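You operate a simulated robot arm through the tools that you are given. There is no shell and no other tool. Be economical: measure what you need, move in short steps, check, and stop when the job is done.

You are at the controls of a simulated robot arm. One attempt, no reset.

JOB
Put the orange box on the black bench away on the top of the island bench. Put the ice pack from the black bench on the top of the sand bench. Put the plate card on the top of the steel cart. Take the blue wipe pack on the ledge of the wall unit and put it away on the cream bench. Take the wash slide on the ledge of the wall unit and put it away on the in the slide rack. Fetch the carton from the ledge of the wall unit and set it on the purple tray. Take the jar and leave it in the green crate. Do these in any order. Set down upright: orange box, carton, jar.

It is judged by the outcome, as a careful person would: the job done as asked, and still so three seconds after it is handed in. It fails if anything else is knocked over, pushed out of place, dropped, spilled or broken.

ROBOT AND FRAMES
A 7-joint arm with a vacuum gripper on a trunk, on a base that drives. Base frame: it is fixed to the floor where the robot stands at the start and does not move with it; the origin is under the middle of the robot, x ahead of it, y to its left, z up; the surface under the hand at the start is at about z = 880. Units: mm, degrees, N and s.
With the tool pointing down near the work surface it reaches from about 100 to 640 mm from the robot's upright axis, wherever it stands. Its first joint turns from -115.0 to 115.0 degrees. Places, roughly: blue wipe pack [-7000, 2750, 1000]; carton [-6750, 3500, 1000]; cream bench [-4500, 3400, 900]; green crate (39x22x13 cm) [700, -5500, 900]; ice pack [1000, 0, 1000]; in the slide rack [800, -100, 900]; jar (6x7x8 cm) [600, -5100, 900]; orange box (13x6x8 cm) [700, 200, 900]; plate card [1500, 2000, 1000]; purple tray (22x19x3 cm) [-6800, 3800, 900]; top of the island bench [-4500, 400, 900]; top of the sand bench [-2200, -3600, 800]; top of the steel cart [-800, 5300, 700]; wash slide [-6750, 3250, 1000]. Payload 2.55 kg.
Tool frame: the origin (TCP) lies in the middle of the cups' lips, and z points out of the cups. The gripper has 1 cup of 44 mm across, covering 44 by 44 mm (tool x, y); the bellows give 20 mm. With the vacuum on, a cup seals on a smooth face that it is pressed against (1 to 4 N); it does not hold porous or soft things. The pull reaches 55 N.
Orientation is told as [roll, pitch, yaw] about the base's x, y, z axes, in that order, counted from this pose: with the cups facing straight down, the tool's x points along the base's -x, its y along +y and its z along -z.

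CONTROLS
- The arm moves only by the tool send_rows. Its arguments are lists of equal length, an entry for each row: "travel": the shift along the tool's x, y, z in units of 150 mm (1.0 is 150 mm), a list of three; "turn": the turn, a rotation vector about the tool's x, y, z in units of 45 degrees (1.0 is 45 degrees), a list of three; "valve": the vacuum: 1 switches it on, 0 off. In form: {"travel": [[x, y, z], ...], "turn": [[rx, ry, rz], ...], "valve": [valve, ...]}. A call has 1 to 8 rows; each row is the pose to reach, as a shift and turn from the pose commanded when the call began, along the tool's axes at that moment. A call with a number of a shift or a turn outside -1 to 1 is refused whole. A row lasts 0.2 s, in which the tool goes at most 50 mm and 8.6 degrees; a call with a longer step from one row to the next is refused whole, and so is a gripper value outside its range. A pose out of reach is approached as far as the arm can. The call stops where the force on the tool passes 40 N (or 10 N more than at its start, if that is more) or the arm is blocked; 0.2 s more then pass. The pull builds up within a second once a cup has sealed. Time passes only in rows, and 0.2 s behind the last, so rows that repeat a pose give it time. It gives the time, the measured TCP pose, the force on the tool (base axes) and the pull of the vacuum at its end, in the units of the frame above (readings bear some noise), with the torque about the TCP (base axes, N m) and any sound that the robot's microphone picked up.
- Cameras (640 x 400 px; columns grow to the right, rows downward): "scene" is now at [19.7, 157.3, 1765.5]; the picture's right is [-0.23, -0.97, 0.00], its down [-0.71, 0.17, -0.68] and it looks along [0.66, -0.16, -0.73] (base axes); focal length 248 px, centre (320, 200). "wrist" rides on the gripper at [81, 6, -173] in the tool frame; the picture's right is [-0.08, 1.00, 0.00], its down [-0.89, -0.07, -0.45] and it looks along [-0.44, -0.04, 0.90] (tool axes); focal length 256 px, centre (320, 200). There is no depth. A picture from a camera that has moved, and an enlarged one, comes with that camera's place and axes in the base frame and with its lens.
- grab_frame(camera): a new picture of that camera. It takes no simulated time.
- raise_lower(by): slides the trunk up (or, below 0, down) by that many mm; the arm and the scene camera ride with it, the base frame stays. It gives what a move gives, with no picture.
- steer(legs): drives the robot by 1 to 6 legs, each [ahead, left, turn to the left] in mm, mm and degrees, along the robot's own axes; the way and the turn of a leg run together, so that a leg with both is an arc; at most 1500 mm and 180 degrees a leg. The arm and the cameras ride along, it lands a little off, and it stops where it bumps. It gives what a move gives.
- pan_tilt(pan, tilt): turns the head with the scene camera to pan (to the left, within 155 degrees either way) and tilt (down, from -29 to 69), counted from straight ahead of the robot. It gives what a move gives.
- enlarge(camera, box): a new picture of the part [left, top, right, bottom] of that camera's present view, enlarged. It takes no simulated time.
- hand_in(): hands the job in; it is judged then, once.

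Go step by step. Nothing tells you exact positions but the pictures and the camera data: compare them with the known pose of the tool, close in by small moves and look again before you grip or let go. The budget is 207 turns and 200 pictures, counting those below and the enlarged ones. Unless the task says otherwise, let go and move clear before handing in, and close with one line.

The tools are called after "Emit:" by a JSON object that holds its "method" and its "body". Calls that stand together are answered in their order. send_rows: Moves the arm, as the interface text tells. Its arguments: {"type":"object","properties":{"travel":{"type":"array"},"turn":{"type":"array"},"valve":{"type":"array"}},"required":["travel","turn","valve"]} The other tools are called the same way: raise_lower (by) slides the trunk up or down; steer (legs) drives the base; pan_tilt (pan, tilt) turns the head that bears the scene camera; grab_frame (camera) takes a picture; enlarge (camera, box) takes an enlarged picture of a part of a camera's view; hand_in () hands the job in.

At the start:

```text
time_s: 0.0
position: [379.2, -121.0, 1187.6]
tcp_rot: [0.0, 0.0, 0.0]
ft_force: [-0.3, -0.4, -0.8]
wrist_torque: [0.01, 0.0, 0.01]
pull: 0.1
trunk travel left (down, up): [-858.0, 132.0]
robot x, y, heading: [1.0, -3.1, 0.2]
head pan, tilt: [-13.3, 47.1]
```

scene: 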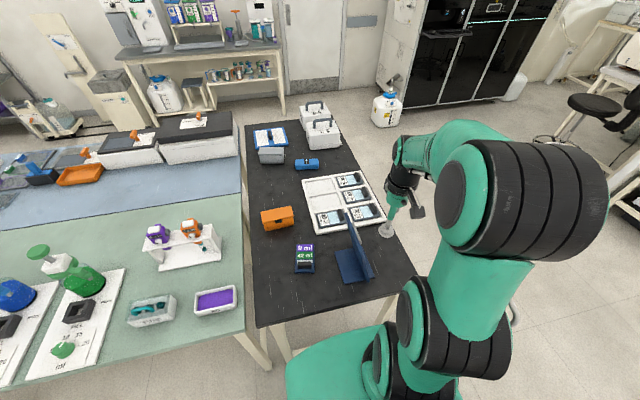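
wrist: 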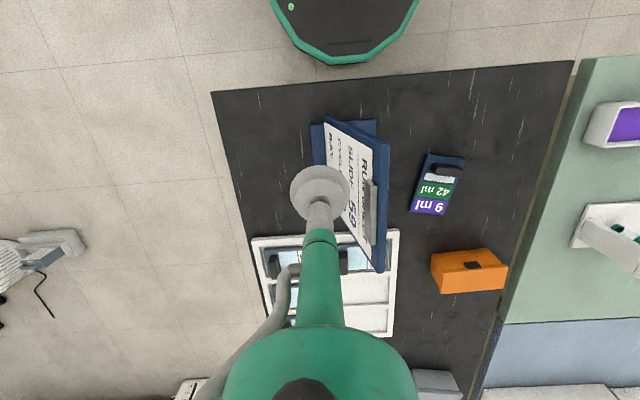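

I see the black bench ahead with the orange box, slide rack, blue items. First I take a closer look at the black bench.

Emit:
{"method": "enlarge", "body": {"camera": "scene", "box": [220, 90, 420, 300]}}

Emit:
{"method": "enlarge", "body": {"camera": "wrist", "box": [380, 130, 560, 310]}}

```text
1.90 times, centred on (320, 195) of scene
camera zoom: at [19.7, 157.3, 1765.5], right [-0.23, -0.97, 0.0], down [-0.71, 0.17, -0.68], along [0.66, -0.16, -0.73], focal length 473 px, centre (320, 210)
```

zoom: 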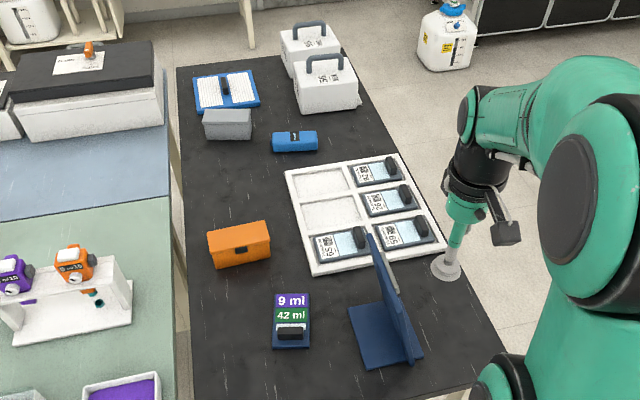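

```text
2.22 times, centred on (470, 220) of wrist
camera zoom: at [298.3, -112.2, 1359.8], right [0.08, 1.0, 0.0], down [0.89, -0.07, 0.45], along [0.44, -0.04, -0.9], focal length 569 px, centre (-13, 156)
```

zoom: 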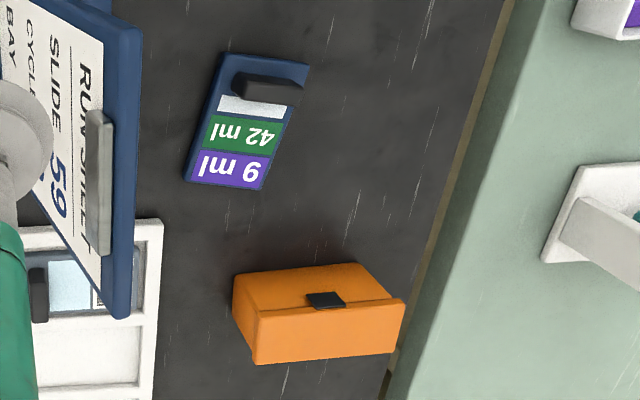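

The stand holds a run sheet about the slides and bays; I look at it closely as it may matter for the rack.

Emit:
{"method": "enlarge", "body": {"camera": "wrist", "box": [310, 110, 400, 280]}}

Emit:
{"method": "enlarge", "body": {"camera": "scene", "box": [250, 90, 350, 180]}}

Emit:
{"method": "enlarge", "body": {"camera": "scene", "box": [295, 165, 395, 240]}}

```text
2.35 times, centred on (355, 195) of wrist
camera zoom: at [298.3, -112.2, 1359.8], right [0.08, 1.0, 0.0], down [0.89, -0.07, 0.45], along [0.44, -0.04, -0.9], focal length 602 px, centre (238, 212)
```

zoom: 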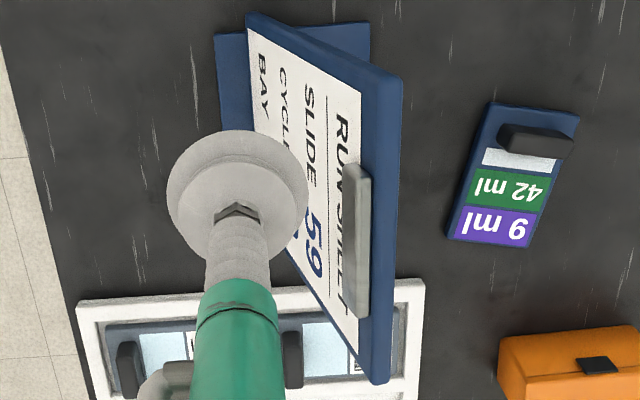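

```text
4.44 times, centred on (300, 135) of scene
camera zoom: at [19.7, 157.3, 1765.5], right [-0.23, -0.97, 0.0], down [-0.71, 0.17, -0.68], along [0.66, -0.16, -0.73], focal length 1103 px, centre (409, 489)
```

zoom: 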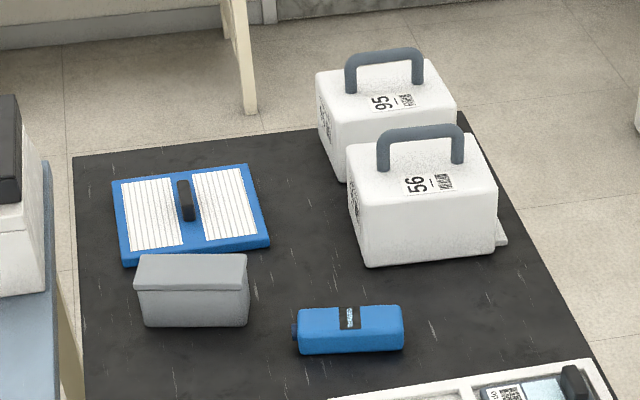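

```text
5.33 times, centred on (345, 202) of scene
camera zoom: at [19.7, 157.3, 1765.5], right [-0.23, -0.97, 0.0], down [-0.71, 0.17, -0.68], along [0.66, -0.16, -0.73], focal length 1324 px, centre (187, 187)
```

zoom: 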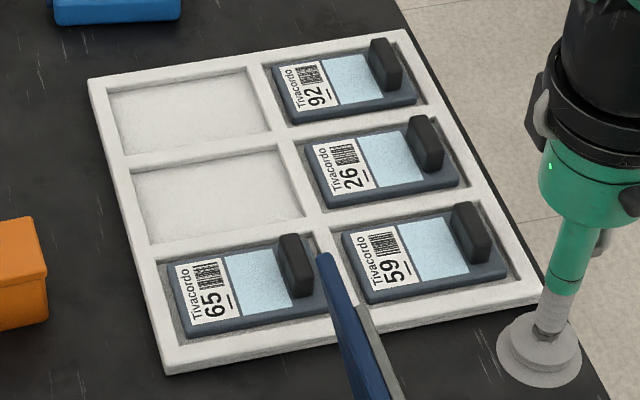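

Ice pack looks to be the blue pack near [1067,-20]. Before moving, I look round the room to plan the drives.

Emit:
{"method": "pan_tilt", "body": {"pan": 60, "tilt": 25}}

Emit:
{"method": "grab_frame", "body": {"camera": "scene"}}

Emit:
{"method": "pan_tilt", "body": {"pan": 150, "tilt": 15}}

Emit:
{"method": "grab_frame", "body": {"camera": "scene"}}

Emit:
{"method": "pan_tilt", "body": {"pan": -150, "tilt": 15}}

Emit:
{"method": "grab_frame", "body": {"camera": "scene"}}

Emit:
{"method": "pan_tilt", "body": {"pan": -75, "tilt": 20}}

Emit:
{"method": "grab_frame", "body": {"camera": "scene"}}

```text
time_s: 1.4
position: [378.7, -118.9, 1188.2]
tcp_rot: [0.1, 0.0, 0.0]
ft_force: [-0.1, 0.2, 0.0]
wrist_torque: [-0.01, 0.02, 0.0]
pull: 0.1
trunk travel left (down, up): [-858.0, 132.0]
robot x, y, heading: [-1.6, 4.2, -0.0]
head pan, tilt: [60.0, 25.0]
```

```text
192 pictures are left
camera scene: at [-11.6, 255.4, 1799.1], right [0.87, -0.5, 0.0], down [-0.21, -0.37, -0.91], along [0.45, 0.78, -0.42], focal length 248 px, centre (320, 200)
```

scene: 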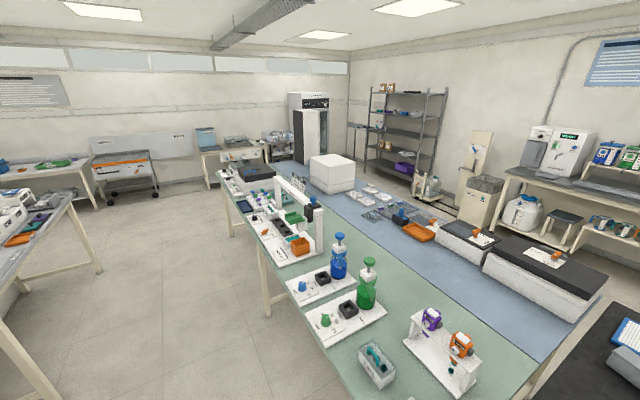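

```text
time_s: 3.1
position: [379.1, -121.3, 1187.5]
tcp_rot: [0.0, 0.0, -0.1]
ft_force: [0.5, 0.5, -0.5]
wrist_torque: [0.01, -0.01, -0.04]
pull: 0.1
trunk travel left (down, up): [-858.0, 132.0]
robot x, y, heading: [0.3, -0.9, 0.0]
head pan, tilt: [150.0, 15.0]
```

```text
191 pictures are left
camera scene: at [-138.6, 222.4, 1815.3], right [0.5, 0.87, 0.0], down [0.22, -0.13, -0.97], along [-0.84, 0.48, -0.26], focal length 248 px, centre (320, 200)
```

scene: 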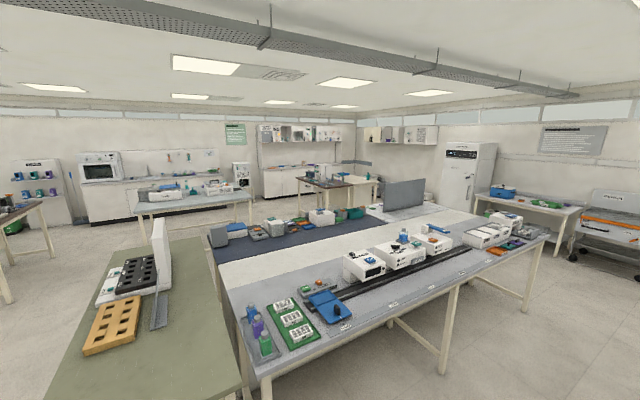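

```text
time_s: 7.2
position: [377.8, -121.3, 1187.1]
tcp_rot: [0.0, 0.0, -0.1]
ft_force: [0.0, 0.4, -0.2]
wrist_torque: [-0.02, 0.0, 0.01]
pull: 0.0
trunk travel left (down, up): [-858.0, 132.0]
robot x, y, heading: [-2.5, -3.1, -0.3]
head pan, tilt: [-150.0, 15.0]
```

```text
190 pictures are left
camera scene: at [-138.7, 128.9, 1815.3], right [-0.5, 0.87, 0.0], down [0.22, 0.13, -0.97], along [-0.84, -0.48, -0.26], focal length 248 px, centre (320, 200)
```

scene: 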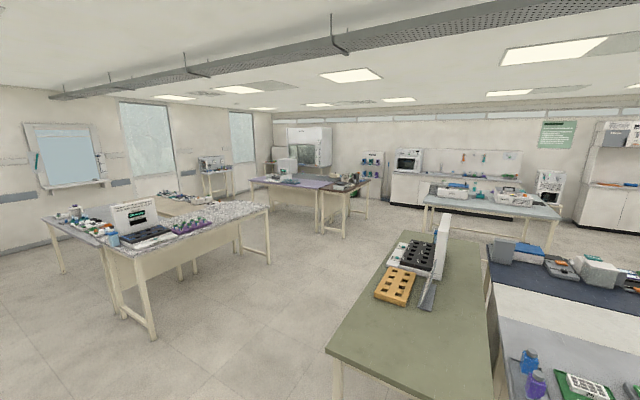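

```text
time_s: 8.7
position: [378.5, -120.0, 1186.6]
tcp_rot: [0.1, -0.1, 0.0]
ft_force: [-0.9, -0.1, 0.6]
wrist_torque: [-0.04, 0.0, 0.03]
pull: 0.0
trunk travel left (down, up): [-858.0, 132.0]
robot x, y, heading: [-0.8, -3.3, -0.0]
head pan, tilt: [-75.0, 20.0]
```

```text
189 pictures are left
camera scene: at [-33.8, 85.6, 1807.2], right [-0.97, -0.26, 0.0], down [-0.09, 0.33, -0.94], along [0.24, -0.91, -0.34], focal length 248 px, centre (320, 200)
```

scene: 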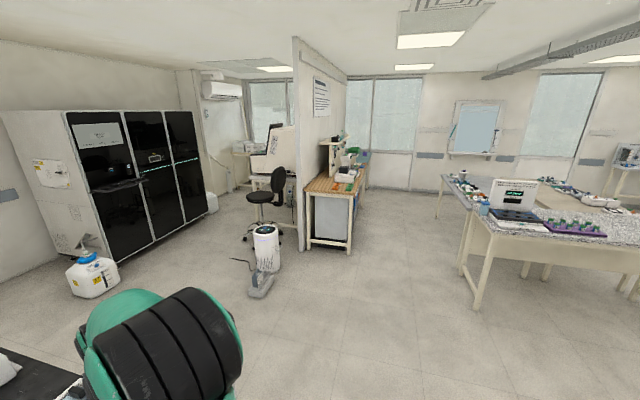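

The room layout is becoming clear: an aisle runs between x≈-900 and 300, and there are corridors south and west. I check where the plate card might be (blue bench, y≈2000).

Emit:
{"method": "pan_tilt", "body": {"pan": 45, "tilt": 20}}

Emit:
{"method": "enlarge", "body": {"camera": "scene", "box": [180, 120, 340, 220]}}

Emit:
{"method": "enlarge", "body": {"camera": "scene", "box": [300, 120, 460, 220]}}

Emit:
{"method": "pan_tilt", "body": {"pan": -13.3, "tilt": 47.1}}

```text
time_s: 10.7
position: [378.2, -120.2, 1186.4]
tcp_rot: [0.0, 0.0, 0.0]
ft_force: [-0.2, -0.6, -0.5]
wrist_torque: [0.01, 0.01, -0.06]
pull: 0.1
trunk travel left (down, up): [-858.0, 132.0]
robot x, y, heading: [-3.3, 2.0, -0.0]
head pan, tilt: [45.0, 20.0]
```

```text
4.00 times, centred on (260, 170) of scene
camera zoom: at [8.1, 241.4, 1807.2], right [0.71, -0.71, 0.0], down [-0.24, -0.24, -0.94], along [0.66, 0.66, -0.34], focal length 993 px, centre (560, 320)
```

zoom: 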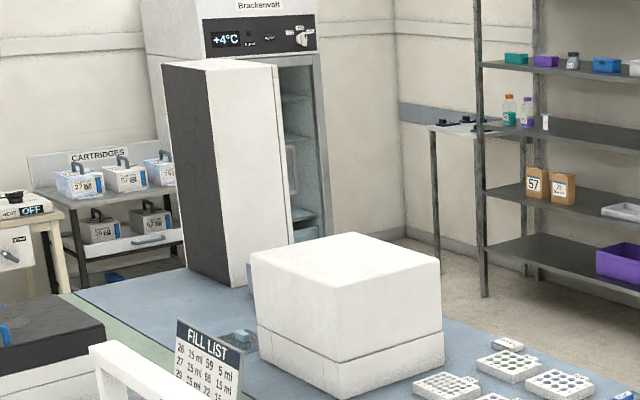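

```text
4.00 times, centred on (380, 170) of scene
camera zoom: at [8.1, 241.4, 1807.2], right [0.71, -0.71, 0.0], down [-0.24, -0.24, -0.94], along [0.66, 0.66, -0.34], focal length 993 px, centre (80, 320)
```

zoom: 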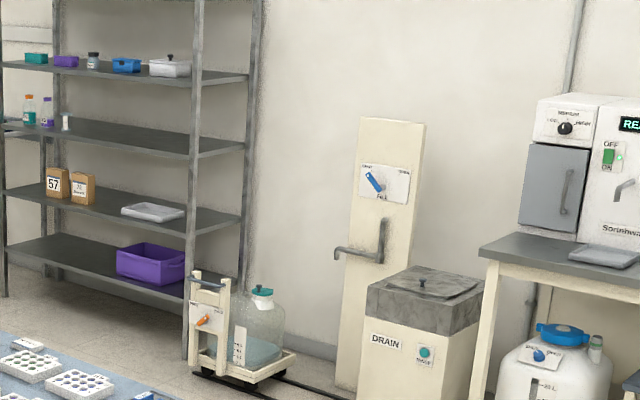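

```text
time_s: 11.9
position: [378.3, -120.0, 1189.0]
tcp_rot: [0.0, 0.0, -0.1]
ft_force: [0.3, 0.1, 0.8]
wrist_torque: [0.0, -0.01, 0.04]
pull: 0.1
trunk travel left (down, up): [-858.0, 132.0]
robot x, y, heading: [2.9, 0.2, -0.0]
head pan, tilt: [-13.3, 47.1]
```

I move the hand 150 mm to the right to read the run sheet and uncover the bench.

Emit:
{"method": "send_rows", "body": {"travel": [[0, -0.33, 0], [0, -0.66, 0], [0, -0.98, 0]], "turn": [[0, 0, 0], [0, 0, 0], [0, 0, 0]], "valve": [0, 0, 0]}}

Emit:
{"method": "enlarge", "body": {"camera": "wrist", "box": [320, 80, 560, 280]}}

```text
time_s: 12.7
position: [372.6, -263.3, 1170.4]
tcp_rot: [0.0, 0.0, -0.1]
ft_force: [0.1, 0.4, 0.0]
wrist_torque: [0.0, 0.0, -0.03]
pull: 0.0
out of reach, approached as far as the arm can: row 2, 3
trunk travel left (down, up): [-858.0, 132.0]
robot x, y, heading: [0.1, 0.6, -0.5]
head pan, tilt: [-13.3, 47.1]
```

```text
2.00 times, centred on (440, 180) of wrist
camera zoom: at [293.3, -255.0, 1343.4], right [0.08, 1.0, 0.0], down [0.89, -0.07, 0.45], along [0.44, -0.03, -0.9], focal length 512 px, centre (80, 240)
```

zoom: 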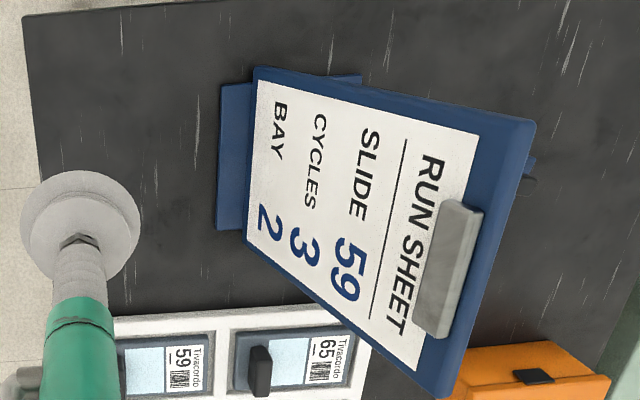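

The run sheet only concerns background. The orange box's top looks centred near [705,170,960]; I check clearance between my base and the bench before going closer.

Emit:
{"method": "pan_tilt", "body": {"pan": 10, "tilt": 69}}

Emit:
{"method": "grab_frame", "body": {"camera": "scene"}}

Emit:
{"method": "grab_frame", "body": {"camera": "wrist"}}

```text
time_s: 13.6
position: [373.4, -260.3, 1170.5]
tcp_rot: [0.0, 0.1, -0.1]
ft_force: [-0.7, -0.4, -0.2]
wrist_torque: [0.01, 0.03, -0.02]
pull: 0.1
trunk travel left (down, up): [-858.0, 132.0]
robot x, y, heading: [-3.1, -0.1, -0.2]
head pan, tilt: [10.0, 68.8]
```

```text
185 pictures are left
camera scene: at [-2.6, 185.0, 1739.7], right [0.17, -0.98, 0.0], down [-0.92, -0.16, -0.36], along [0.36, 0.06, -0.93], focal length 248 px, centre (320, 200)
```

scene: 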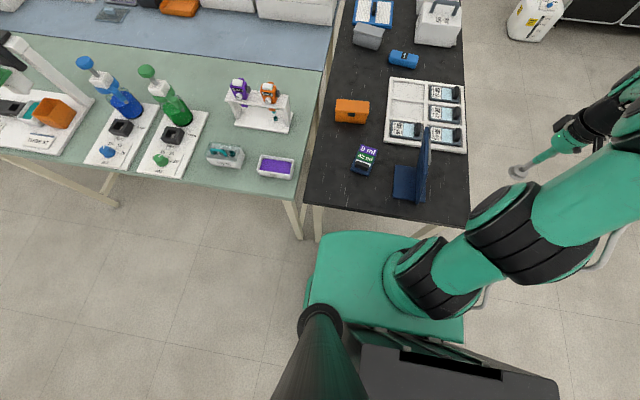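

```text
184 pictures are left
camera wrist: at [293.4, -252.6, 1344.0], right [0.08, 1.0, 0.0], down [0.89, -0.07, 0.45], along [0.44, -0.04, -0.9], focal length 256 px, centre (320, 200)
```

wrist: 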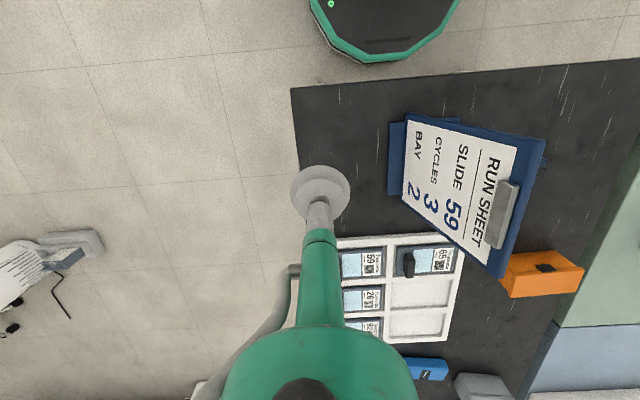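

Base front is about 40 mm short of the bench edge with legs at its corners, so I can creep forward ~120 mm centred between the legs.

Emit:
{"method": "steer", "body": {"legs": [[0, 37, 0], [120, 0, 0]]}}

Emit:
{"method": "pan_tilt", "body": {"pan": 0, "tilt": 55}}

Emit:
{"method": "grab_frame", "body": {"camera": "scene"}}

```text
time_s: 15.2
position: [436.6, -224.3, 1169.2]
tcp_rot: [0.1, 0.3, -0.2]
ft_force: [-0.1, -0.4, 0.5]
wrist_torque: [0.02, -0.02, 0.0]
pull: 0.1
trunk travel left (down, up): [-858.0, 132.0]
robot x, y, heading: [64.3, 36.9, -0.2]
head pan, tilt: [10.0, 68.8]
stopped in leg 2: the robot was blocked; the commanded pose is now the measured one
```

```text
time_s: 15.9
position: [433.8, -224.2, 1170.6]
tcp_rot: [0.2, 0.0, -0.1]
ft_force: [0.0, 0.5, -0.2]
wrist_torque: [0.0, 0.02, -0.01]
pull: 0.0
trunk travel left (down, up): [-858.0, 132.0]
robot x, y, heading: [60.6, 37.5, -0.2]
head pan, tilt: [0.0, 55.0]
```

```text
183 pictures are left
camera scene: at [76.6, 212.6, 1755.0], right [0.0, -1.0, 0.0], down [-0.82, 0.0, -0.57], along [0.57, 0.0, -0.82], focal length 248 px, centre (320, 200)
```

scene: 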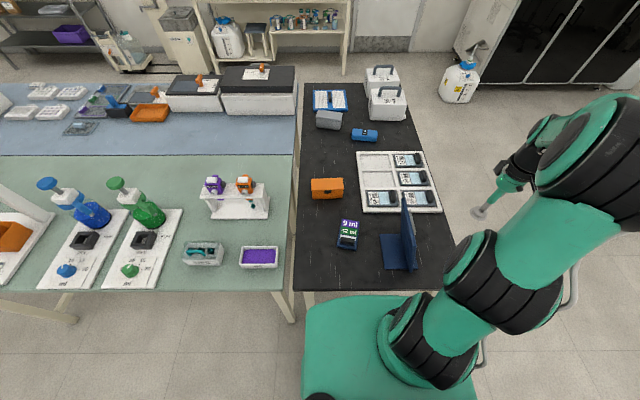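

The body touches the bench front at x≈62, so I back off slightly and shift left so the box is straight ahead, then extend the arm above it.

Emit:
{"method": "steer", "body": {"legs": [[-10, 0, 0], [0, 125, 0]]}}

Emit:
{"method": "send_rows", "body": {"travel": [[-0.23, 0.22, 0], [-0.46, 0.44, 0], [-0.69, 0.66, 0], [-0.92, 0.88, 0]], "turn": [[0, 0, 0], [0, 0, 0], [0, 0, 0], [0, 0, 0]], "valve": [0, 0, 0, 0]}}

Emit:
{"method": "send_rows", "body": {"travel": [[-0.1, 0.22, 0], [-0.2, 0.44, 0], [-0.3, 0.66, 0], [-0.4, 0.88, 0]], "turn": [[0, 0, 0], [0, 0, 0], [0, 0, 0], [0, 0, 0]], "valve": [0, 0, 0, 0]}}

Emit:
{"method": "grab_frame", "body": {"camera": "wrist"}}

```text
time_s: 17.6
position: [424.3, -97.0, 1169.4]
tcp_rot: [0.1, 0.1, 0.0]
ft_force: [0.2, -0.1, 0.1]
wrist_torque: [0.0, -0.02, 0.03]
pull: 0.1
trunk travel left (down, up): [-858.0, 132.0]
robot x, y, heading: [53.9, 163.5, -0.4]
head pan, tilt: [0.0, 55.0]
```

```text
time_s: 18.6
position: [552.4, 38.2, 1146.9]
tcp_rot: [-0.2, -0.5, -0.1]
ft_force: [0.2, 1.1, 0.5]
wrist_torque: [-0.01, 0.03, 0.01]
pull: 0.1
out of reach, approached as far as the arm can: row 2, 3, 4
trunk travel left (down, up): [-858.0, 132.0]
robot x, y, heading: [51.9, 164.2, -0.2]
head pan, tilt: [0.0, 55.0]
```

```text
time_s: 19.6
position: [597.6, 171.7, 1128.3]
tcp_rot: [0.0, -0.8, -0.1]
ft_force: [-0.1, 0.6, -0.2]
wrist_torque: [0.0, 0.02, -0.03]
pull: 0.1
out of reach, approached as far as the arm can: row 1, 2, 3, 4
trunk travel left (down, up): [-858.0, 132.0]
robot x, y, heading: [48.0, 166.1, -0.1]
head pan, tilt: [0.0, 55.0]
```

```text
182 pictures are left
camera wrist: at [515.1, 180.5, 1300.1], right [0.08, 1.0, 0.0], down [0.89, -0.07, 0.46], along [0.45, -0.04, -0.89], focal length 256 px, centre (320, 200)
```

wrist: 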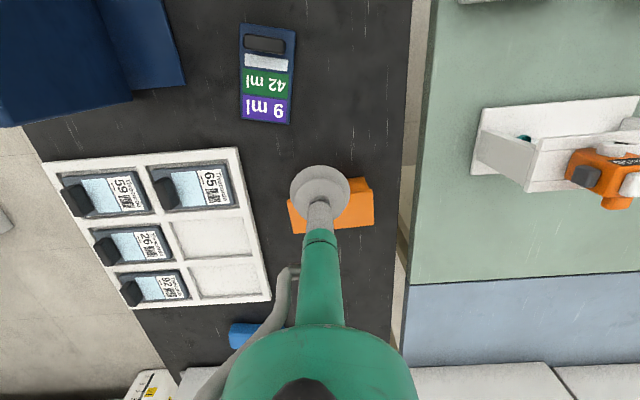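

Out of reach at this height, but the reach grows lower down. I descend to ~z 1030 and then extend toward the box.

Emit:
{"method": "send_rows", "body": {"travel": [[0, 0, 0.33], [0, 0, 0.66], [-0.2, 0, 0.7], [-0.4, 0, 0.7], [-0.6, 0, 0.7]], "turn": [[0, 0, 0], [0, 0, 0], [0, 0, 0], [0, 0, 0], [0, 0, 0]], "valve": [0, 0, 0, 0, 0]}}

Emit:
{"method": "grab_frame", "body": {"camera": "wrist"}}

Emit:
{"method": "enlarge", "body": {"camera": "scene", "box": [260, 120, 420, 220]}}

```text
time_s: 20.8
position: [678.4, 167.8, 1019.3]
tcp_rot: [0.2, 0.0, -0.1]
ft_force: [0.4, 0.2, -0.2]
wrist_torque: [-0.03, 0.03, 0.01]
pull: 0.0
out of reach, approached as far as the arm can: row 5
trunk travel left (down, up): [-858.0, 132.0]
robot x, y, heading: [49.7, 163.4, 0.1]
head pan, tilt: [0.0, 55.0]
```

```text
181 pictures are left
camera wrist: at [598.1, 177.3, 1192.1], right [0.08, 1.0, 0.0], down [0.89, -0.07, 0.44], along [0.44, -0.04, -0.9], focal length 256 px, centre (320, 200)
```

wrist: 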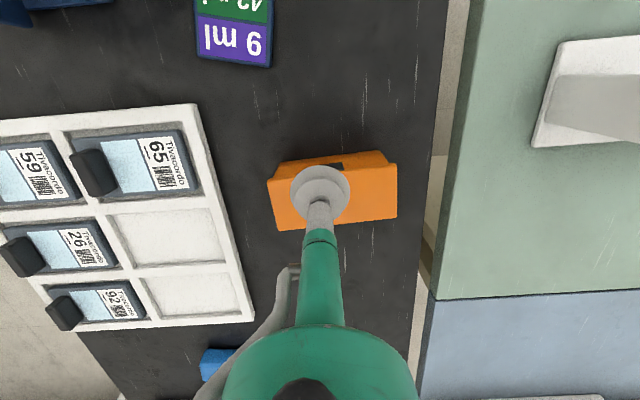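

```text
4.00 times, centred on (340, 170) of scene
camera zoom: at [68.4, 340.6, 1755.1], right [0.0, -1.0, 0.0], down [-0.82, 0.0, -0.57], along [0.57, 0.0, -0.82], focal length 993 px, centre (240, 320)
```

zoom: 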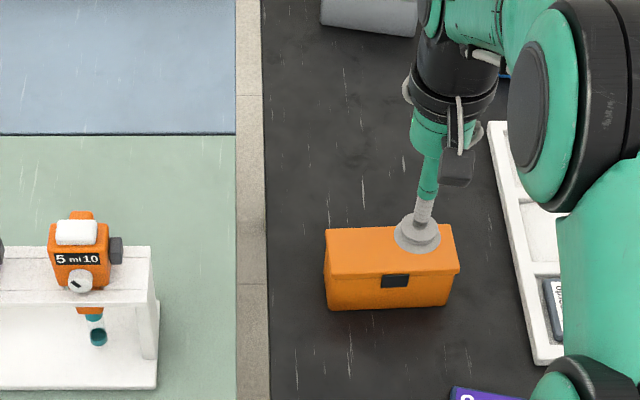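

The box's top centre is near [708,183,960]. I nudge the base forward 7 mm and move the cup over it, staying 20 mm above.

Emit:
{"method": "steer", "body": {"legs": [[7, 8, 0]]}}

Emit:
{"method": "send_rows", "body": {"travel": [[0, 0.03, 0.13], [-0.1, 0.05, 0.25], [-0.18, 0.05, 0.25]], "turn": [[0, 0, 0], [0, 0, 0], [0, 0, 0]], "valve": [0, 0, 0]}}

Emit:
{"method": "enlarge", "body": {"camera": "wrist", "box": [240, 120, 440, 250]}}

Emit:
{"method": "enlarge", "body": {"camera": "scene", "box": [300, 140, 420, 215]}}

```text
time_s: 21.5
position: [683.1, 176.3, 1019.0]
tcp_rot: [0.0, 0.0, -0.1]
ft_force: [-0.5, 0.3, 0.4]
wrist_torque: [-0.03, 0.03, 0.05]
pull: 0.0
trunk travel left (down, up): [-858.0, 132.0]
robot x, y, heading: [58.4, 172.3, -0.3]
head pan, tilt: [0.0, 55.0]
```

```text
time_s: 22.3
position: [699.4, 183.0, 981.7]
tcp_rot: [0.1, 0.1, 0.0]
ft_force: [-0.9, -0.1, 0.1]
wrist_torque: [-0.02, 0.01, 0.01]
pull: 0.0
out of reach, approached as far as the arm can: row 3
trunk travel left (down, up): [-858.0, 132.0]
robot x, y, heading: [59.6, 172.2, -0.2]
head pan, tilt: [0.0, 55.0]
```

```text
3.08 times, centred on (340, 185) of wrist
camera zoom: at [619.5, 191.2, 1152.5], right [0.08, 1.0, 0.0], down [0.89, -0.07, 0.45], along [0.44, -0.04, -0.9], focal length 788 px, centre (258, 246)
```

zoom: 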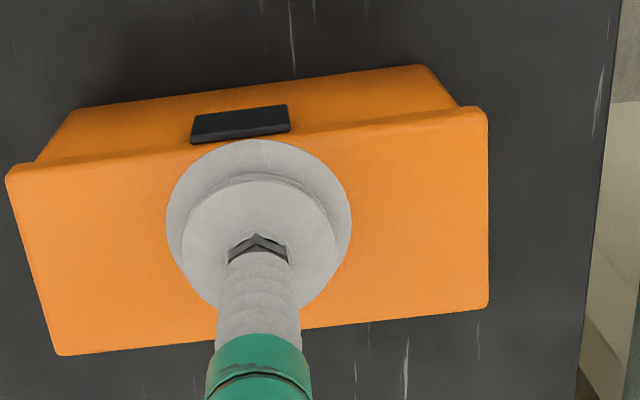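

```text
5.33 times, centred on (360, 178) of scene
camera zoom: at [72.9, 348.2, 1755.1], right [0.0, -1.0, 0.0], down [-0.82, 0.0, -0.57], along [0.57, 0.0, -0.82], focal length 1324 px, centre (107, 320)
```

zoom: 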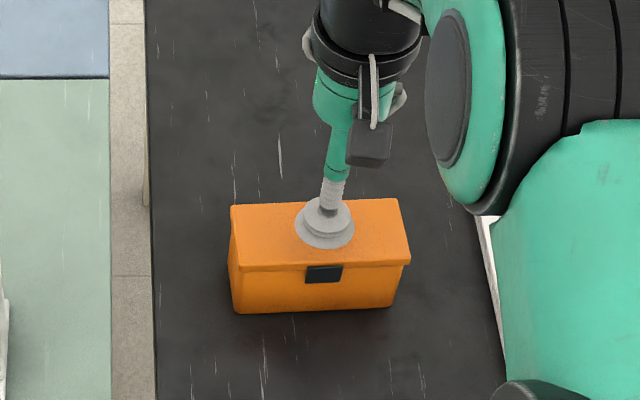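

The cup needs ~11 mm more forward than the arm reaches here; raising the trunk lets the arm work lower with more reach. I raise 80 mm and come back down with a bit more extension.

Emit:
{"method": "raise_lower", "body": {"by": 80}}

Emit:
{"method": "send_rows", "body": {"travel": [[0, 0, 0.27], [-0.03, 0, 0.53], [-0.08, 0, 0.55]], "turn": [[0, 0, 0], [0, 0, 0], [0, 0, 0]], "valve": [0, 0, 0]}}

Emit:
{"method": "enlarge", "body": {"camera": "wrist", "box": [240, 120, 440, 250]}}

```text
time_s: 23.5
position: [701.6, 183.0, 1058.4]
tcp_rot: [0.0, 0.0, -0.1]
ft_force: [-0.4, -1.3, 1.0]
wrist_torque: [0.01, 0.02, 0.02]
pull: 0.0
trunk travel left (down, up): [-938.0, 52.0]
robot x, y, heading: [58.0, 171.0, -0.1]
head pan, tilt: [0.0, 55.0]
```

```text
time_s: 24.3
position: [711.0, 185.3, 976.4]
tcp_rot: [0.1, 0.0, -0.1]
ft_force: [0.4, 0.4, 0.2]
wrist_torque: [-0.02, 0.01, 0.02]
pull: 0.1
trunk travel left (down, up): [-938.0, 52.0]
robot x, y, heading: [60.6, 175.4, -0.4]
head pan, tilt: [0.0, 55.0]
```

```text
3.08 times, centred on (340, 185) of wrist
camera zoom: at [630.4, 192.8, 1149.3], right [0.08, 1.0, 0.0], down [0.89, -0.07, 0.45], along [0.44, -0.04, -0.9], focal length 788 px, centre (258, 246)
```

zoom: 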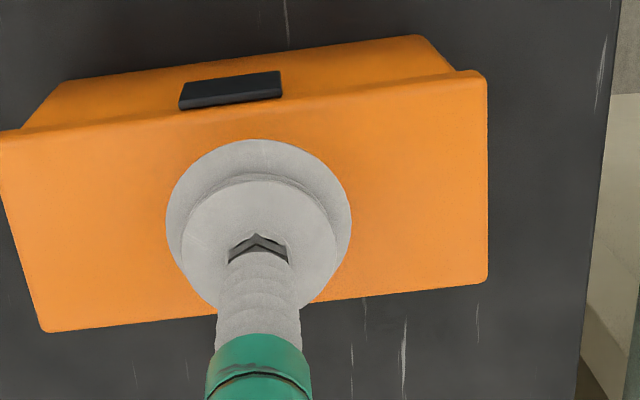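

Centred now. I press down gently with the vacuum on.

Emit:
{"method": "send_rows", "body": {"travel": [[0, 0, 0.06], [0, 0, 0.11], [0, 0, 0.13], [0, 0, 0.14], [0, 0, 0.14], [0, 0, 0.14]], "turn": [[0, 0, 0], [0, 0, 0], [0, 0, 0], [0, 0, 0], [0, 0, 0], [0, 0, 0]], "valve": [1, 1, 1, 1, 1, 1]}}

```text
time_s: 25.7
position: [712.9, 184.1, 956.1]
tcp_rot: [0.2, 0.1, -0.1]
ft_force: [0.0, -0.2, 0.5]
wrist_torque: [0.03, -0.01, -0.01]
pull: 55.3
trunk travel left (down, up): [-938.0, 52.0]
robot x, y, heading: [58.6, 174.4, -0.1]
head pan, tilt: [0.0, 55.0]
```

Sealed at full pull. I lift and retract the box toward the robot.

Emit:
{"method": "send_rows", "body": {"travel": [[0, 0, -0.15], [0, 0, -0.3], [0.1, 0, -0.5], [0.3, 0, -0.7], [0.6, 0, -0.8], [0.9, 0, -0.8]], "turn": [[0, 0, 0], [0, 0, 0], [0, 0, 0], [0, 0, 0], [0, 0, 0], [0, 0, 0]], "valve": [1, 1, 1, 1, 1, 1]}}

Emit:
{"method": "send_rows", "body": {"travel": [[0.25, 0, 0], [0.5, 0, 0], [0.75, 0, 0], [1, 0, 0]], "turn": [[0, 0, 0], [0, 0, 0], [0, 0, 0], [0, 0, 0]], "valve": [1, 1, 1, 1]}}

Emit:
{"method": "grab_frame", "body": {"camera": "wrist"}}

```text
time_s: 27.1
position: [574.8, 184.0, 1076.9]
tcp_rot: [0.1, -0.2, -0.1]
ft_force: [-0.5, 0.3, -1.5]
wrist_torque: [0.03, -0.1, -0.01]
pull: 54.6
trunk travel left (down, up): [-938.0, 52.0]
robot x, y, heading: [60.1, 173.3, -0.0]
head pan, tilt: [0.0, 55.0]
```

```text
time_s: 28.1
position: [423.3, 183.8, 1079.0]
tcp_rot: [0.1, -0.1, -0.1]
ft_force: [0.2, 0.9, -1.5]
wrist_torque: [0.02, -0.08, 0.02]
pull: 55.1
trunk travel left (down, up): [-938.0, 52.0]
robot x, y, heading: [58.1, 172.7, -0.2]
head pan, tilt: [0.0, 55.0]
```

```text
176 pictures are left
camera wrist: at [342.3, 191.9, 1251.3], right [0.08, 1.0, 0.0], down [0.89, -0.07, 0.45], along [0.45, -0.04, -0.89], focal length 256 px, centre (320, 200)
```

wrist: 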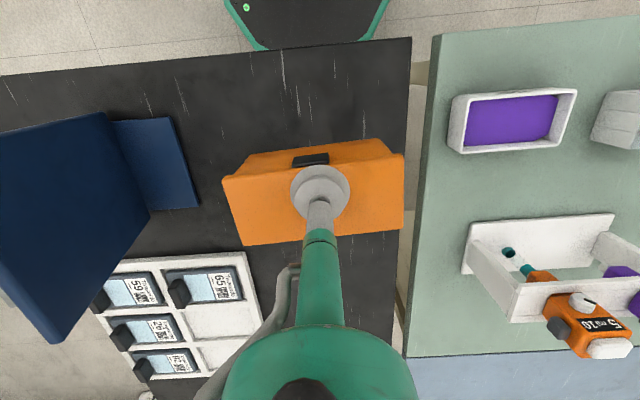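

Box is held level. I back out, go south around the olive bench, turn to face north and drive west, then look.

Emit:
{"method": "steer", "body": {"legs": [[-350, 0, 0], [0, -1130, 0], [0, 0, 90], [0, 1500, 0], [0, 1100, 0]]}}

Emit:
{"method": "pan_tilt", "body": {"pan": 60, "tilt": 30}}

Emit:
{"method": "grab_frame", "body": {"camera": "scene"}}

Emit:
{"method": "pan_tilt", "body": {"pan": 110, "tilt": 30}}

Emit:
{"method": "grab_frame", "body": {"camera": "scene"}}

```text
time_s: 51.4
position: [-2842.4, -572.8, 1077.5]
tcp_rot: [0.2, 0.1, 90.5]
ft_force: [-0.7, 0.2, -1.5]
wrist_torque: [0.03, 0.0, 0.01]
pull: 55.0
trunk travel left (down, up): [-938.0, 52.0]
robot x, y, heading: [-2830.5, -935.9, 90.3]
head pan, tilt: [0.0, 55.0]
```

```text
time_s: 52.7
position: [-2843.4, -573.2, 1079.0]
tcp_rot: [0.0, 0.0, 90.4]
ft_force: [0.2, -0.6, -1.6]
wrist_torque: [0.03, 0.0, 0.01]
pull: 54.9
trunk travel left (down, up): [-938.0, 52.0]
robot x, y, heading: [-2828.3, -939.2, 90.4]
head pan, tilt: [60.0, 30.0]
```

```text
175 pictures are left
camera scene: at [-3080.6, -956.1, 1871.1], right [0.5, 0.87, 0.0], down [0.43, -0.25, -0.87], along [-0.75, 0.43, -0.5], focal length 248 px, centre (320, 200)
```

scene: 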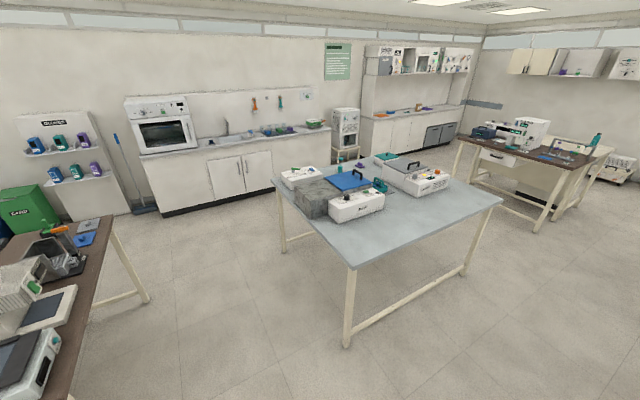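

```text
time_s: 53.9
position: [-2841.3, -571.8, 1078.0]
tcp_rot: [0.0, -0.1, 90.4]
ft_force: [0.4, -0.7, -0.7]
wrist_torque: [0.05, 0.01, 0.01]
pull: 54.6
trunk travel left (down, up): [-938.0, 52.0]
robot x, y, heading: [-2826.3, -935.4, 90.5]
head pan, tilt: [110.0, 30.0]
```

```text
174 pictures are left
camera scene: at [-3086.9, -1032.3, 1871.1], right [-0.35, 0.94, 0.0], down [0.47, 0.17, -0.87], along [-0.81, -0.3, -0.5], focal length 248 px, centre (320, 200)
```

scene: 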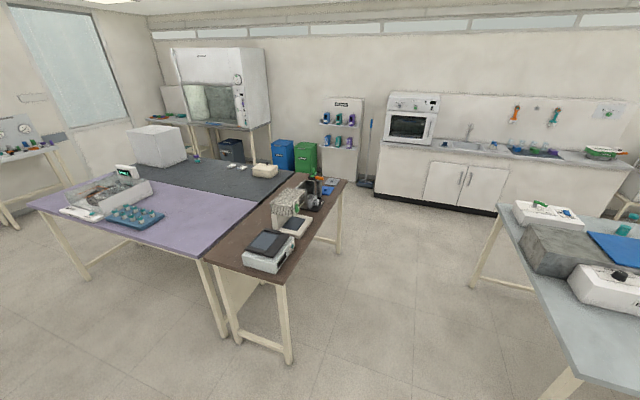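

The island bench spans x −5100…−3820, y −300…1126, with its east part empty. I go round to its east side and face west.

Emit:
{"method": "steer", "body": {"legs": [[0, 400, 0], [0, 0, 90], [0, -1050, 0], [210, 0, 0]]}}

Emit:
{"method": "pan_tilt", "body": {"pan": 10, "tilt": 55}}

Emit:
{"method": "grab_frame", "body": {"camera": "scene"}}

Emit:
{"method": "grab_frame", "body": {"camera": "wrist"}}

```text
time_s: 66.5
position: [-3863.8, 37.1, 1078.6]
tcp_rot: [0.1, -0.1, -176.1]
ft_force: [0.0, -1.4, -1.8]
wrist_torque: [-0.03, 0.03, 0.02]
pull: 55.4
trunk travel left (down, up): [-938.0, 52.0]
robot x, y, heading: [-3499.1, 76.4, -176.0]
head pan, tilt: [110.0, 30.0]
```

```text
time_s: 68.2
position: [-3863.2, 37.5, 1079.3]
tcp_rot: [0.2, 0.0, -176.1]
ft_force: [-1.4, -0.8, -1.3]
wrist_torque: [-0.02, 0.05, 0.0]
pull: 54.9
trunk travel left (down, up): [-938.0, 52.0]
robot x, y, heading: [-3498.0, 71.9, -176.0]
head pan, tilt: [10.0, 55.0]
```

```text
173 pictures are left
camera scene: at [-3495.4, -117.7, 1835.1], right [-0.24, 0.97, 0.0], down [0.8, 0.2, -0.57], along [-0.56, -0.14, -0.82], focal length 248 px, centre (320, 200)
```

scene: 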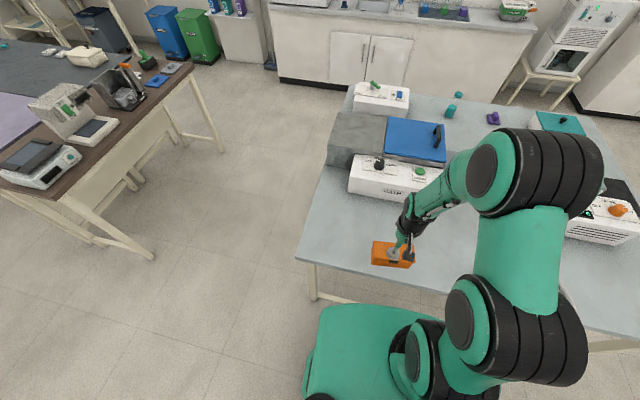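

```text
172 pictures are left
camera wrist: at [-3782.3, 37.5, 1250.8], right [-0.01, -1.0, 0.0], down [-0.9, 0.01, 0.45], along [-0.45, 0.0, -0.9], focal length 256 px, centre (320, 200)
```

wrist: 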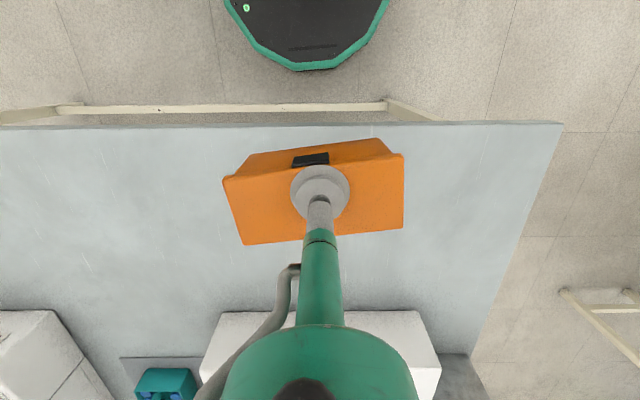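

There's clear surface ahead. I extend 130 mm over the bench and lower most of the way.

Emit:
{"method": "send_rows", "body": {"travel": [[-0.29, 0, 0], [-0.58, 0, 0], [-0.87, 0, 0], [-0.87, 0, 0.2], [-0.87, 0, 0.4], [-0.87, 0, 0.55], [-0.87, 0, 0.6]], "turn": [[0, 0, 0], [0, 0, 0], [0, 0, 0], [0, 0, 0], [0, 0, 0], [0, 0, 0], [0, 0, 0]], "valve": [1, 1, 1, 1, 1, 1, 1]}}

Emit:
{"method": "enlarge", "body": {"camera": "scene", "box": [300, 160, 460, 290]}}

Emit:
{"method": "grab_frame", "body": {"camera": "wrist"}}

```text
time_s: 69.8
position: [-3992.4, 25.1, 990.5]
tcp_rot: [0.2, 0.0, -176.0]
ft_force: [-0.4, -0.5, -1.6]
wrist_torque: [-0.01, 0.03, 0.05]
pull: 55.0
trunk travel left (down, up): [-938.0, 52.0]
robot x, y, heading: [-3502.2, 74.1, -176.1]
head pan, tilt: [10.0, 55.0]
```

```text
3.08 times, centred on (380, 225) of scene
camera zoom: at [-3495.2, -117.6, 1835.1], right [-0.24, 0.97, 0.0], down [0.8, 0.2, -0.57], along [-0.56, -0.14, -0.82], focal length 764 px, centre (135, 123)
```

zoom: 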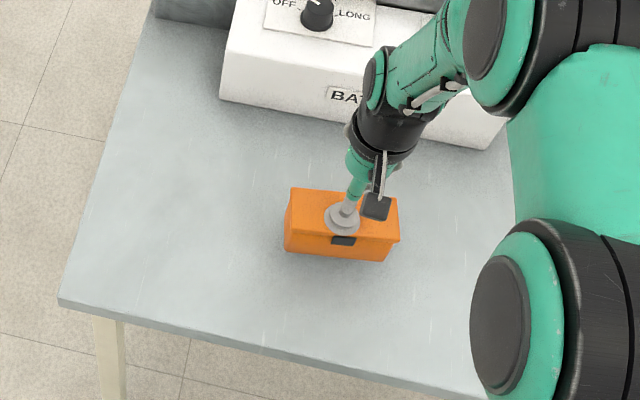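

```text
170 pictures are left
camera wrist: at [-3911.4, 27.0, 1162.3], right [-0.01, -1.0, 0.0], down [-0.9, 0.01, 0.45], along [-0.45, 0.0, -0.9], focal length 256 px, centre (320, 200)
```

wrist: 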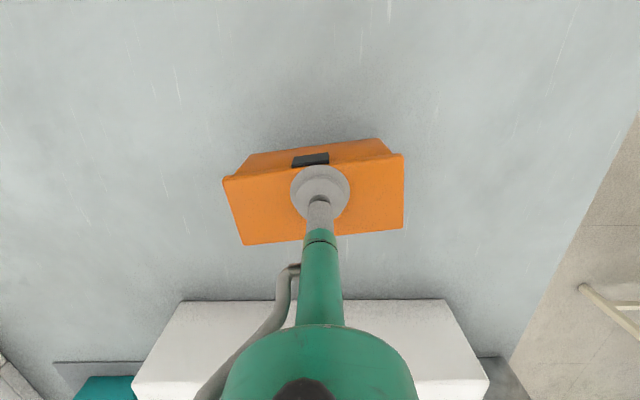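

Still hanging just above the surface. I lower in small steps until contact shows in the force.

Emit:
{"method": "send_rows", "body": {"travel": [[0, 0, 0.03], [0, 0, 0.06], [0, 0, 0.09], [0, 0, 0.11]], "turn": [[0, 0, 0], [0, 0, 0], [0, 0, 0], [0, 0, 0]], "valve": [1, 1, 1, 1]}}

```text
time_s: 70.8
position: [-3994.4, 25.8, 972.6]
tcp_rot: [0.1, 0.1, -176.0]
ft_force: [0.1, -0.2, -0.5]
wrist_torque: [-0.04, 0.02, 0.02]
pull: 54.9
trunk travel left (down, up): [-938.0, 52.0]
robot x, y, heading: [-3501.5, 75.4, -176.1]
head pan, tilt: [10.0, 55.0]
```

Emit:
{"method": "send_rows", "body": {"travel": [[0, 0, 0.02], [0, 0, 0.04], [0, 0, 0.04]], "turn": [[0, 0, 0], [0, 0, 0], [0, 0, 0]], "valve": [1, 1, 1]}}

Emit:
{"method": "enlarge", "body": {"camera": "scene", "box": [340, 200, 440, 280]}}

```text
time_s: 71.6
position: [-3995.1, 26.6, 966.7]
tcp_rot: [0.0, 0.0, -176.0]
ft_force: [0.5, 0.1, -0.5]
wrist_torque: [0.0, 0.08, 0.0]
pull: 55.4
trunk travel left (down, up): [-938.0, 52.0]
robot x, y, heading: [-3499.2, 71.6, -176.1]
head pan, tilt: [10.0, 55.0]
```

```text
5.00 times, centred on (390, 240) of scene
camera zoom: at [-3495.3, -117.7, 1835.1], right [-0.24, 0.97, 0.0], down [0.8, 0.2, -0.57], along [-0.56, -0.14, -0.82], focal length 1241 px, centre (-30, 0)
```

zoom: 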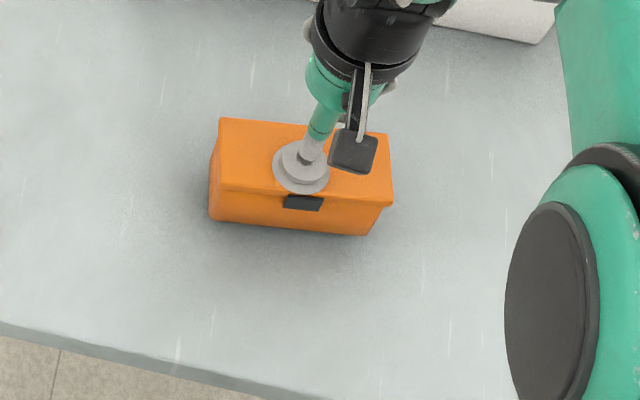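

Emit:
{"method": "send_rows", "body": {"travel": [[0, 0, 0.02], [0, 0, 0.04], [0, 0, 0.06], [0, 0, 0.06]], "turn": [[0, 0, 0], [0, 0, 0], [0, 0, 0], [0, 0, 0]], "valve": [1, 1, 1, 1]}}

```text
time_s: 72.6
position: [-3993.7, 27.4, 956.1]
tcp_rot: [0.1, 0.0, -176.1]
ft_force: [0.5, -0.1, -0.6]
wrist_torque: [-0.06, 0.04, 0.01]
pull: 54.7
trunk travel left (down, up): [-938.0, 52.0]
robot x, y, heading: [-3498.5, 73.1, -175.9]
head pan, tilt: [10.0, 55.0]
```

Emit:
{"method": "send_rows", "body": {"travel": [[0, 0, 0.02], [0, 0, 0.04], [0, 0, 0.05]], "turn": [[0, 0, 0], [0, 0, 0], [0, 0, 0]], "valve": [1, 1, 1]}}

Emit:
{"method": "grab_frame", "body": {"camera": "wrist"}}

```text
time_s: 73.4
position: [-3992.9, 27.4, 949.0]
tcp_rot: [0.1, -0.1, -176.0]
ft_force: [3.3, 0.5, 10.1]
wrist_torque: [0.14, 0.21, -0.03]
pull: 55.3
trunk travel left (down, up): [-938.0, 52.0]
robot x, y, heading: [-3500.2, 72.5, -176.0]
head pan, tilt: [10.0, 55.0]
```

```text
168 pictures are left
camera wrist: at [-3911.6, 28.5, 1122.6], right [-0.01, -1.0, 0.0], down [-0.89, 0.01, 0.45], along [-0.45, 0.0, -0.89], focal length 256 px, centre (320, 200)
```

wrist: 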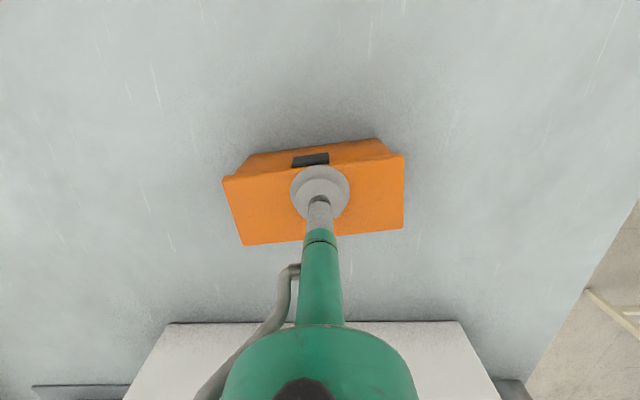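

Contact (10 N). I release, wait, and lift away.

Emit:
{"method": "send_rows", "body": {"travel": [[0, 0, -0.015], [0, 0, -0.015], [0, 0, -0.015], [0, 0, -0.015], [0, 0, -0.015], [0, 0, -0.1], [0, 0, -0.4], [0, 0, -0.7]], "turn": [[0, 0, 0], [0, 0, 0], [0, 0, 0], [0, 0, 0], [0, 0, 0], [0, 0, 0], [0, 0, 0], [0, 0, 0]], "valve": [1, 0, 0, 0, 0, 0, 0, 0]}}

Emit:
{"method": "grab_frame", "body": {"camera": "wrist"}}

```text
time_s: 75.2
position: [-3990.6, 27.5, 1054.1]
tcp_rot: [0.2, 0.1, -176.1]
ft_force: [0.3, -0.7, 0.7]
wrist_torque: [-0.01, 0.01, 0.03]
pull: 0.1
trunk travel left (down, up): [-938.0, 52.0]
robot x, y, heading: [-3502.2, 75.1, -176.1]
head pan, tilt: [10.0, 55.0]
```

```text
167 pictures are left
camera wrist: at [-3909.6, 28.5, 1225.8], right [-0.01, -1.0, 0.0], down [-0.9, 0.01, 0.44], along [-0.44, 0.0, -0.9], focal length 256 px, centre (320, 200)
```

wrist: 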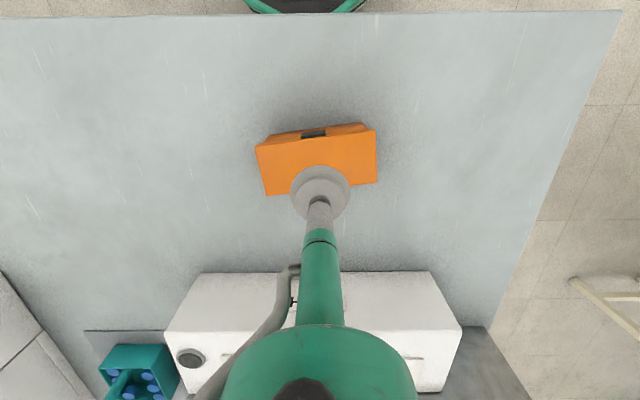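

The orange box stands on the island bench. I retract and drive along the corridor north of the island toward the wall unit.

Emit:
{"method": "send_rows", "body": {"travel": [[0.3, 0, -0.1], [0.6, 0, -0.2], [0.9, 0, -0.2]], "turn": [[0, 0, 0], [0, 0, 0], [0, 0, 0]], "valve": [0, 0, 0]}}

Emit:
{"method": "steer", "body": {"legs": [[-220, 0, 0], [0, 0, -4], [0, -1500, 0], [0, -130, 0], [1500, 0, 0]]}}

Emit:
{"method": "pan_tilt", "body": {"pan": -20, "tilt": 25}}

Emit:
{"method": "grab_frame", "body": {"camera": "scene"}}

Emit:
{"method": "pan_tilt", "body": {"pan": -80, "tilt": 35}}

Emit:
{"method": "grab_frame", "body": {"camera": "scene"}}

```text
time_s: 76.0
position: [-3858.5, 37.1, 1082.6]
tcp_rot: [0.1, -0.1, -176.1]
ft_force: [1.0, -0.9, 0.0]
wrist_torque: [-0.02, 0.03, -0.02]
pull: 0.0
trunk travel left (down, up): [-938.0, 52.0]
robot x, y, heading: [-3503.3, 71.5, -176.2]
head pan, tilt: [10.0, 55.0]
```

```text
time_s: 93.2
position: [-5131.7, 1709.7, 1082.8]
tcp_rot: [0.1, 0.1, -179.7]
ft_force: [0.4, -0.7, -0.2]
wrist_torque: [0.0, 0.0, -0.01]
pull: 0.1
trunk travel left (down, up): [-938.0, 52.0]
robot x, y, heading: [-4772.4, 1721.2, -179.9]
head pan, tilt: [10.0, 55.0]
```

```text
time_s: 94.1
position: [-5134.0, 1708.9, 1083.9]
tcp_rot: [0.2, -0.1, -179.8]
ft_force: [0.2, 0.3, -0.1]
wrist_torque: [0.02, -0.02, -0.02]
pull: 0.0
trunk travel left (down, up): [-938.0, 52.0]
robot x, y, heading: [-4771.4, 1717.2, -180.1]
head pan, tilt: [-20.0, 25.0]
```

```text
166 pictures are left
camera scene: at [-4796.0, 1574.7, 1879.0], right [0.34, 0.94, 0.0], down [0.4, -0.14, -0.91], along [-0.85, 0.31, -0.42], focal length 248 px, centre (320, 200)
```

scene: 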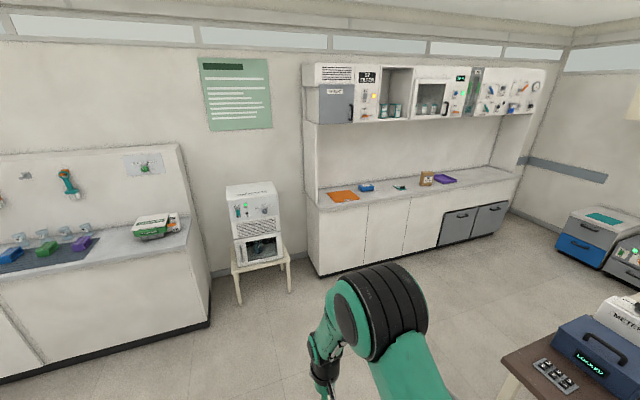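

```text
time_s: 95.4
position: [-5134.4, 1709.1, 1083.2]
tcp_rot: [0.2, -0.1, -179.8]
ft_force: [-0.2, 0.4, 0.2]
wrist_torque: [0.0, 0.01, -0.03]
pull: 0.1
trunk travel left (down, up): [-938.0, 52.0]
robot x, y, heading: [-4769.8, 1719.3, -180.1]
head pan, tilt: [-80.0, 35.0]
```

```text
165 pictures are left
camera scene: at [-4724.9, 1630.1, 1863.3], right [0.98, 0.18, 0.0], down [0.1, -0.56, -0.82], along [-0.14, 0.81, -0.57], focal length 248 px, centre (320, 200)
```

scene: 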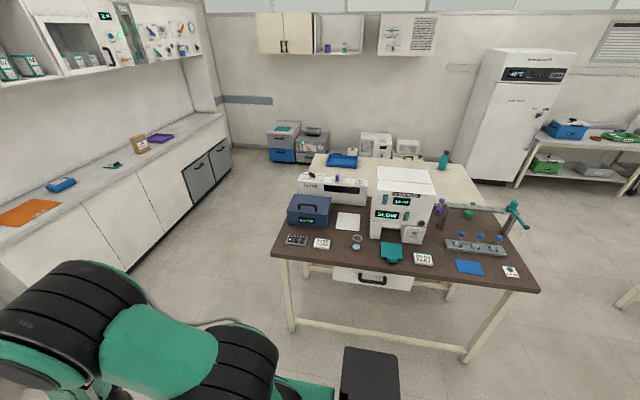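

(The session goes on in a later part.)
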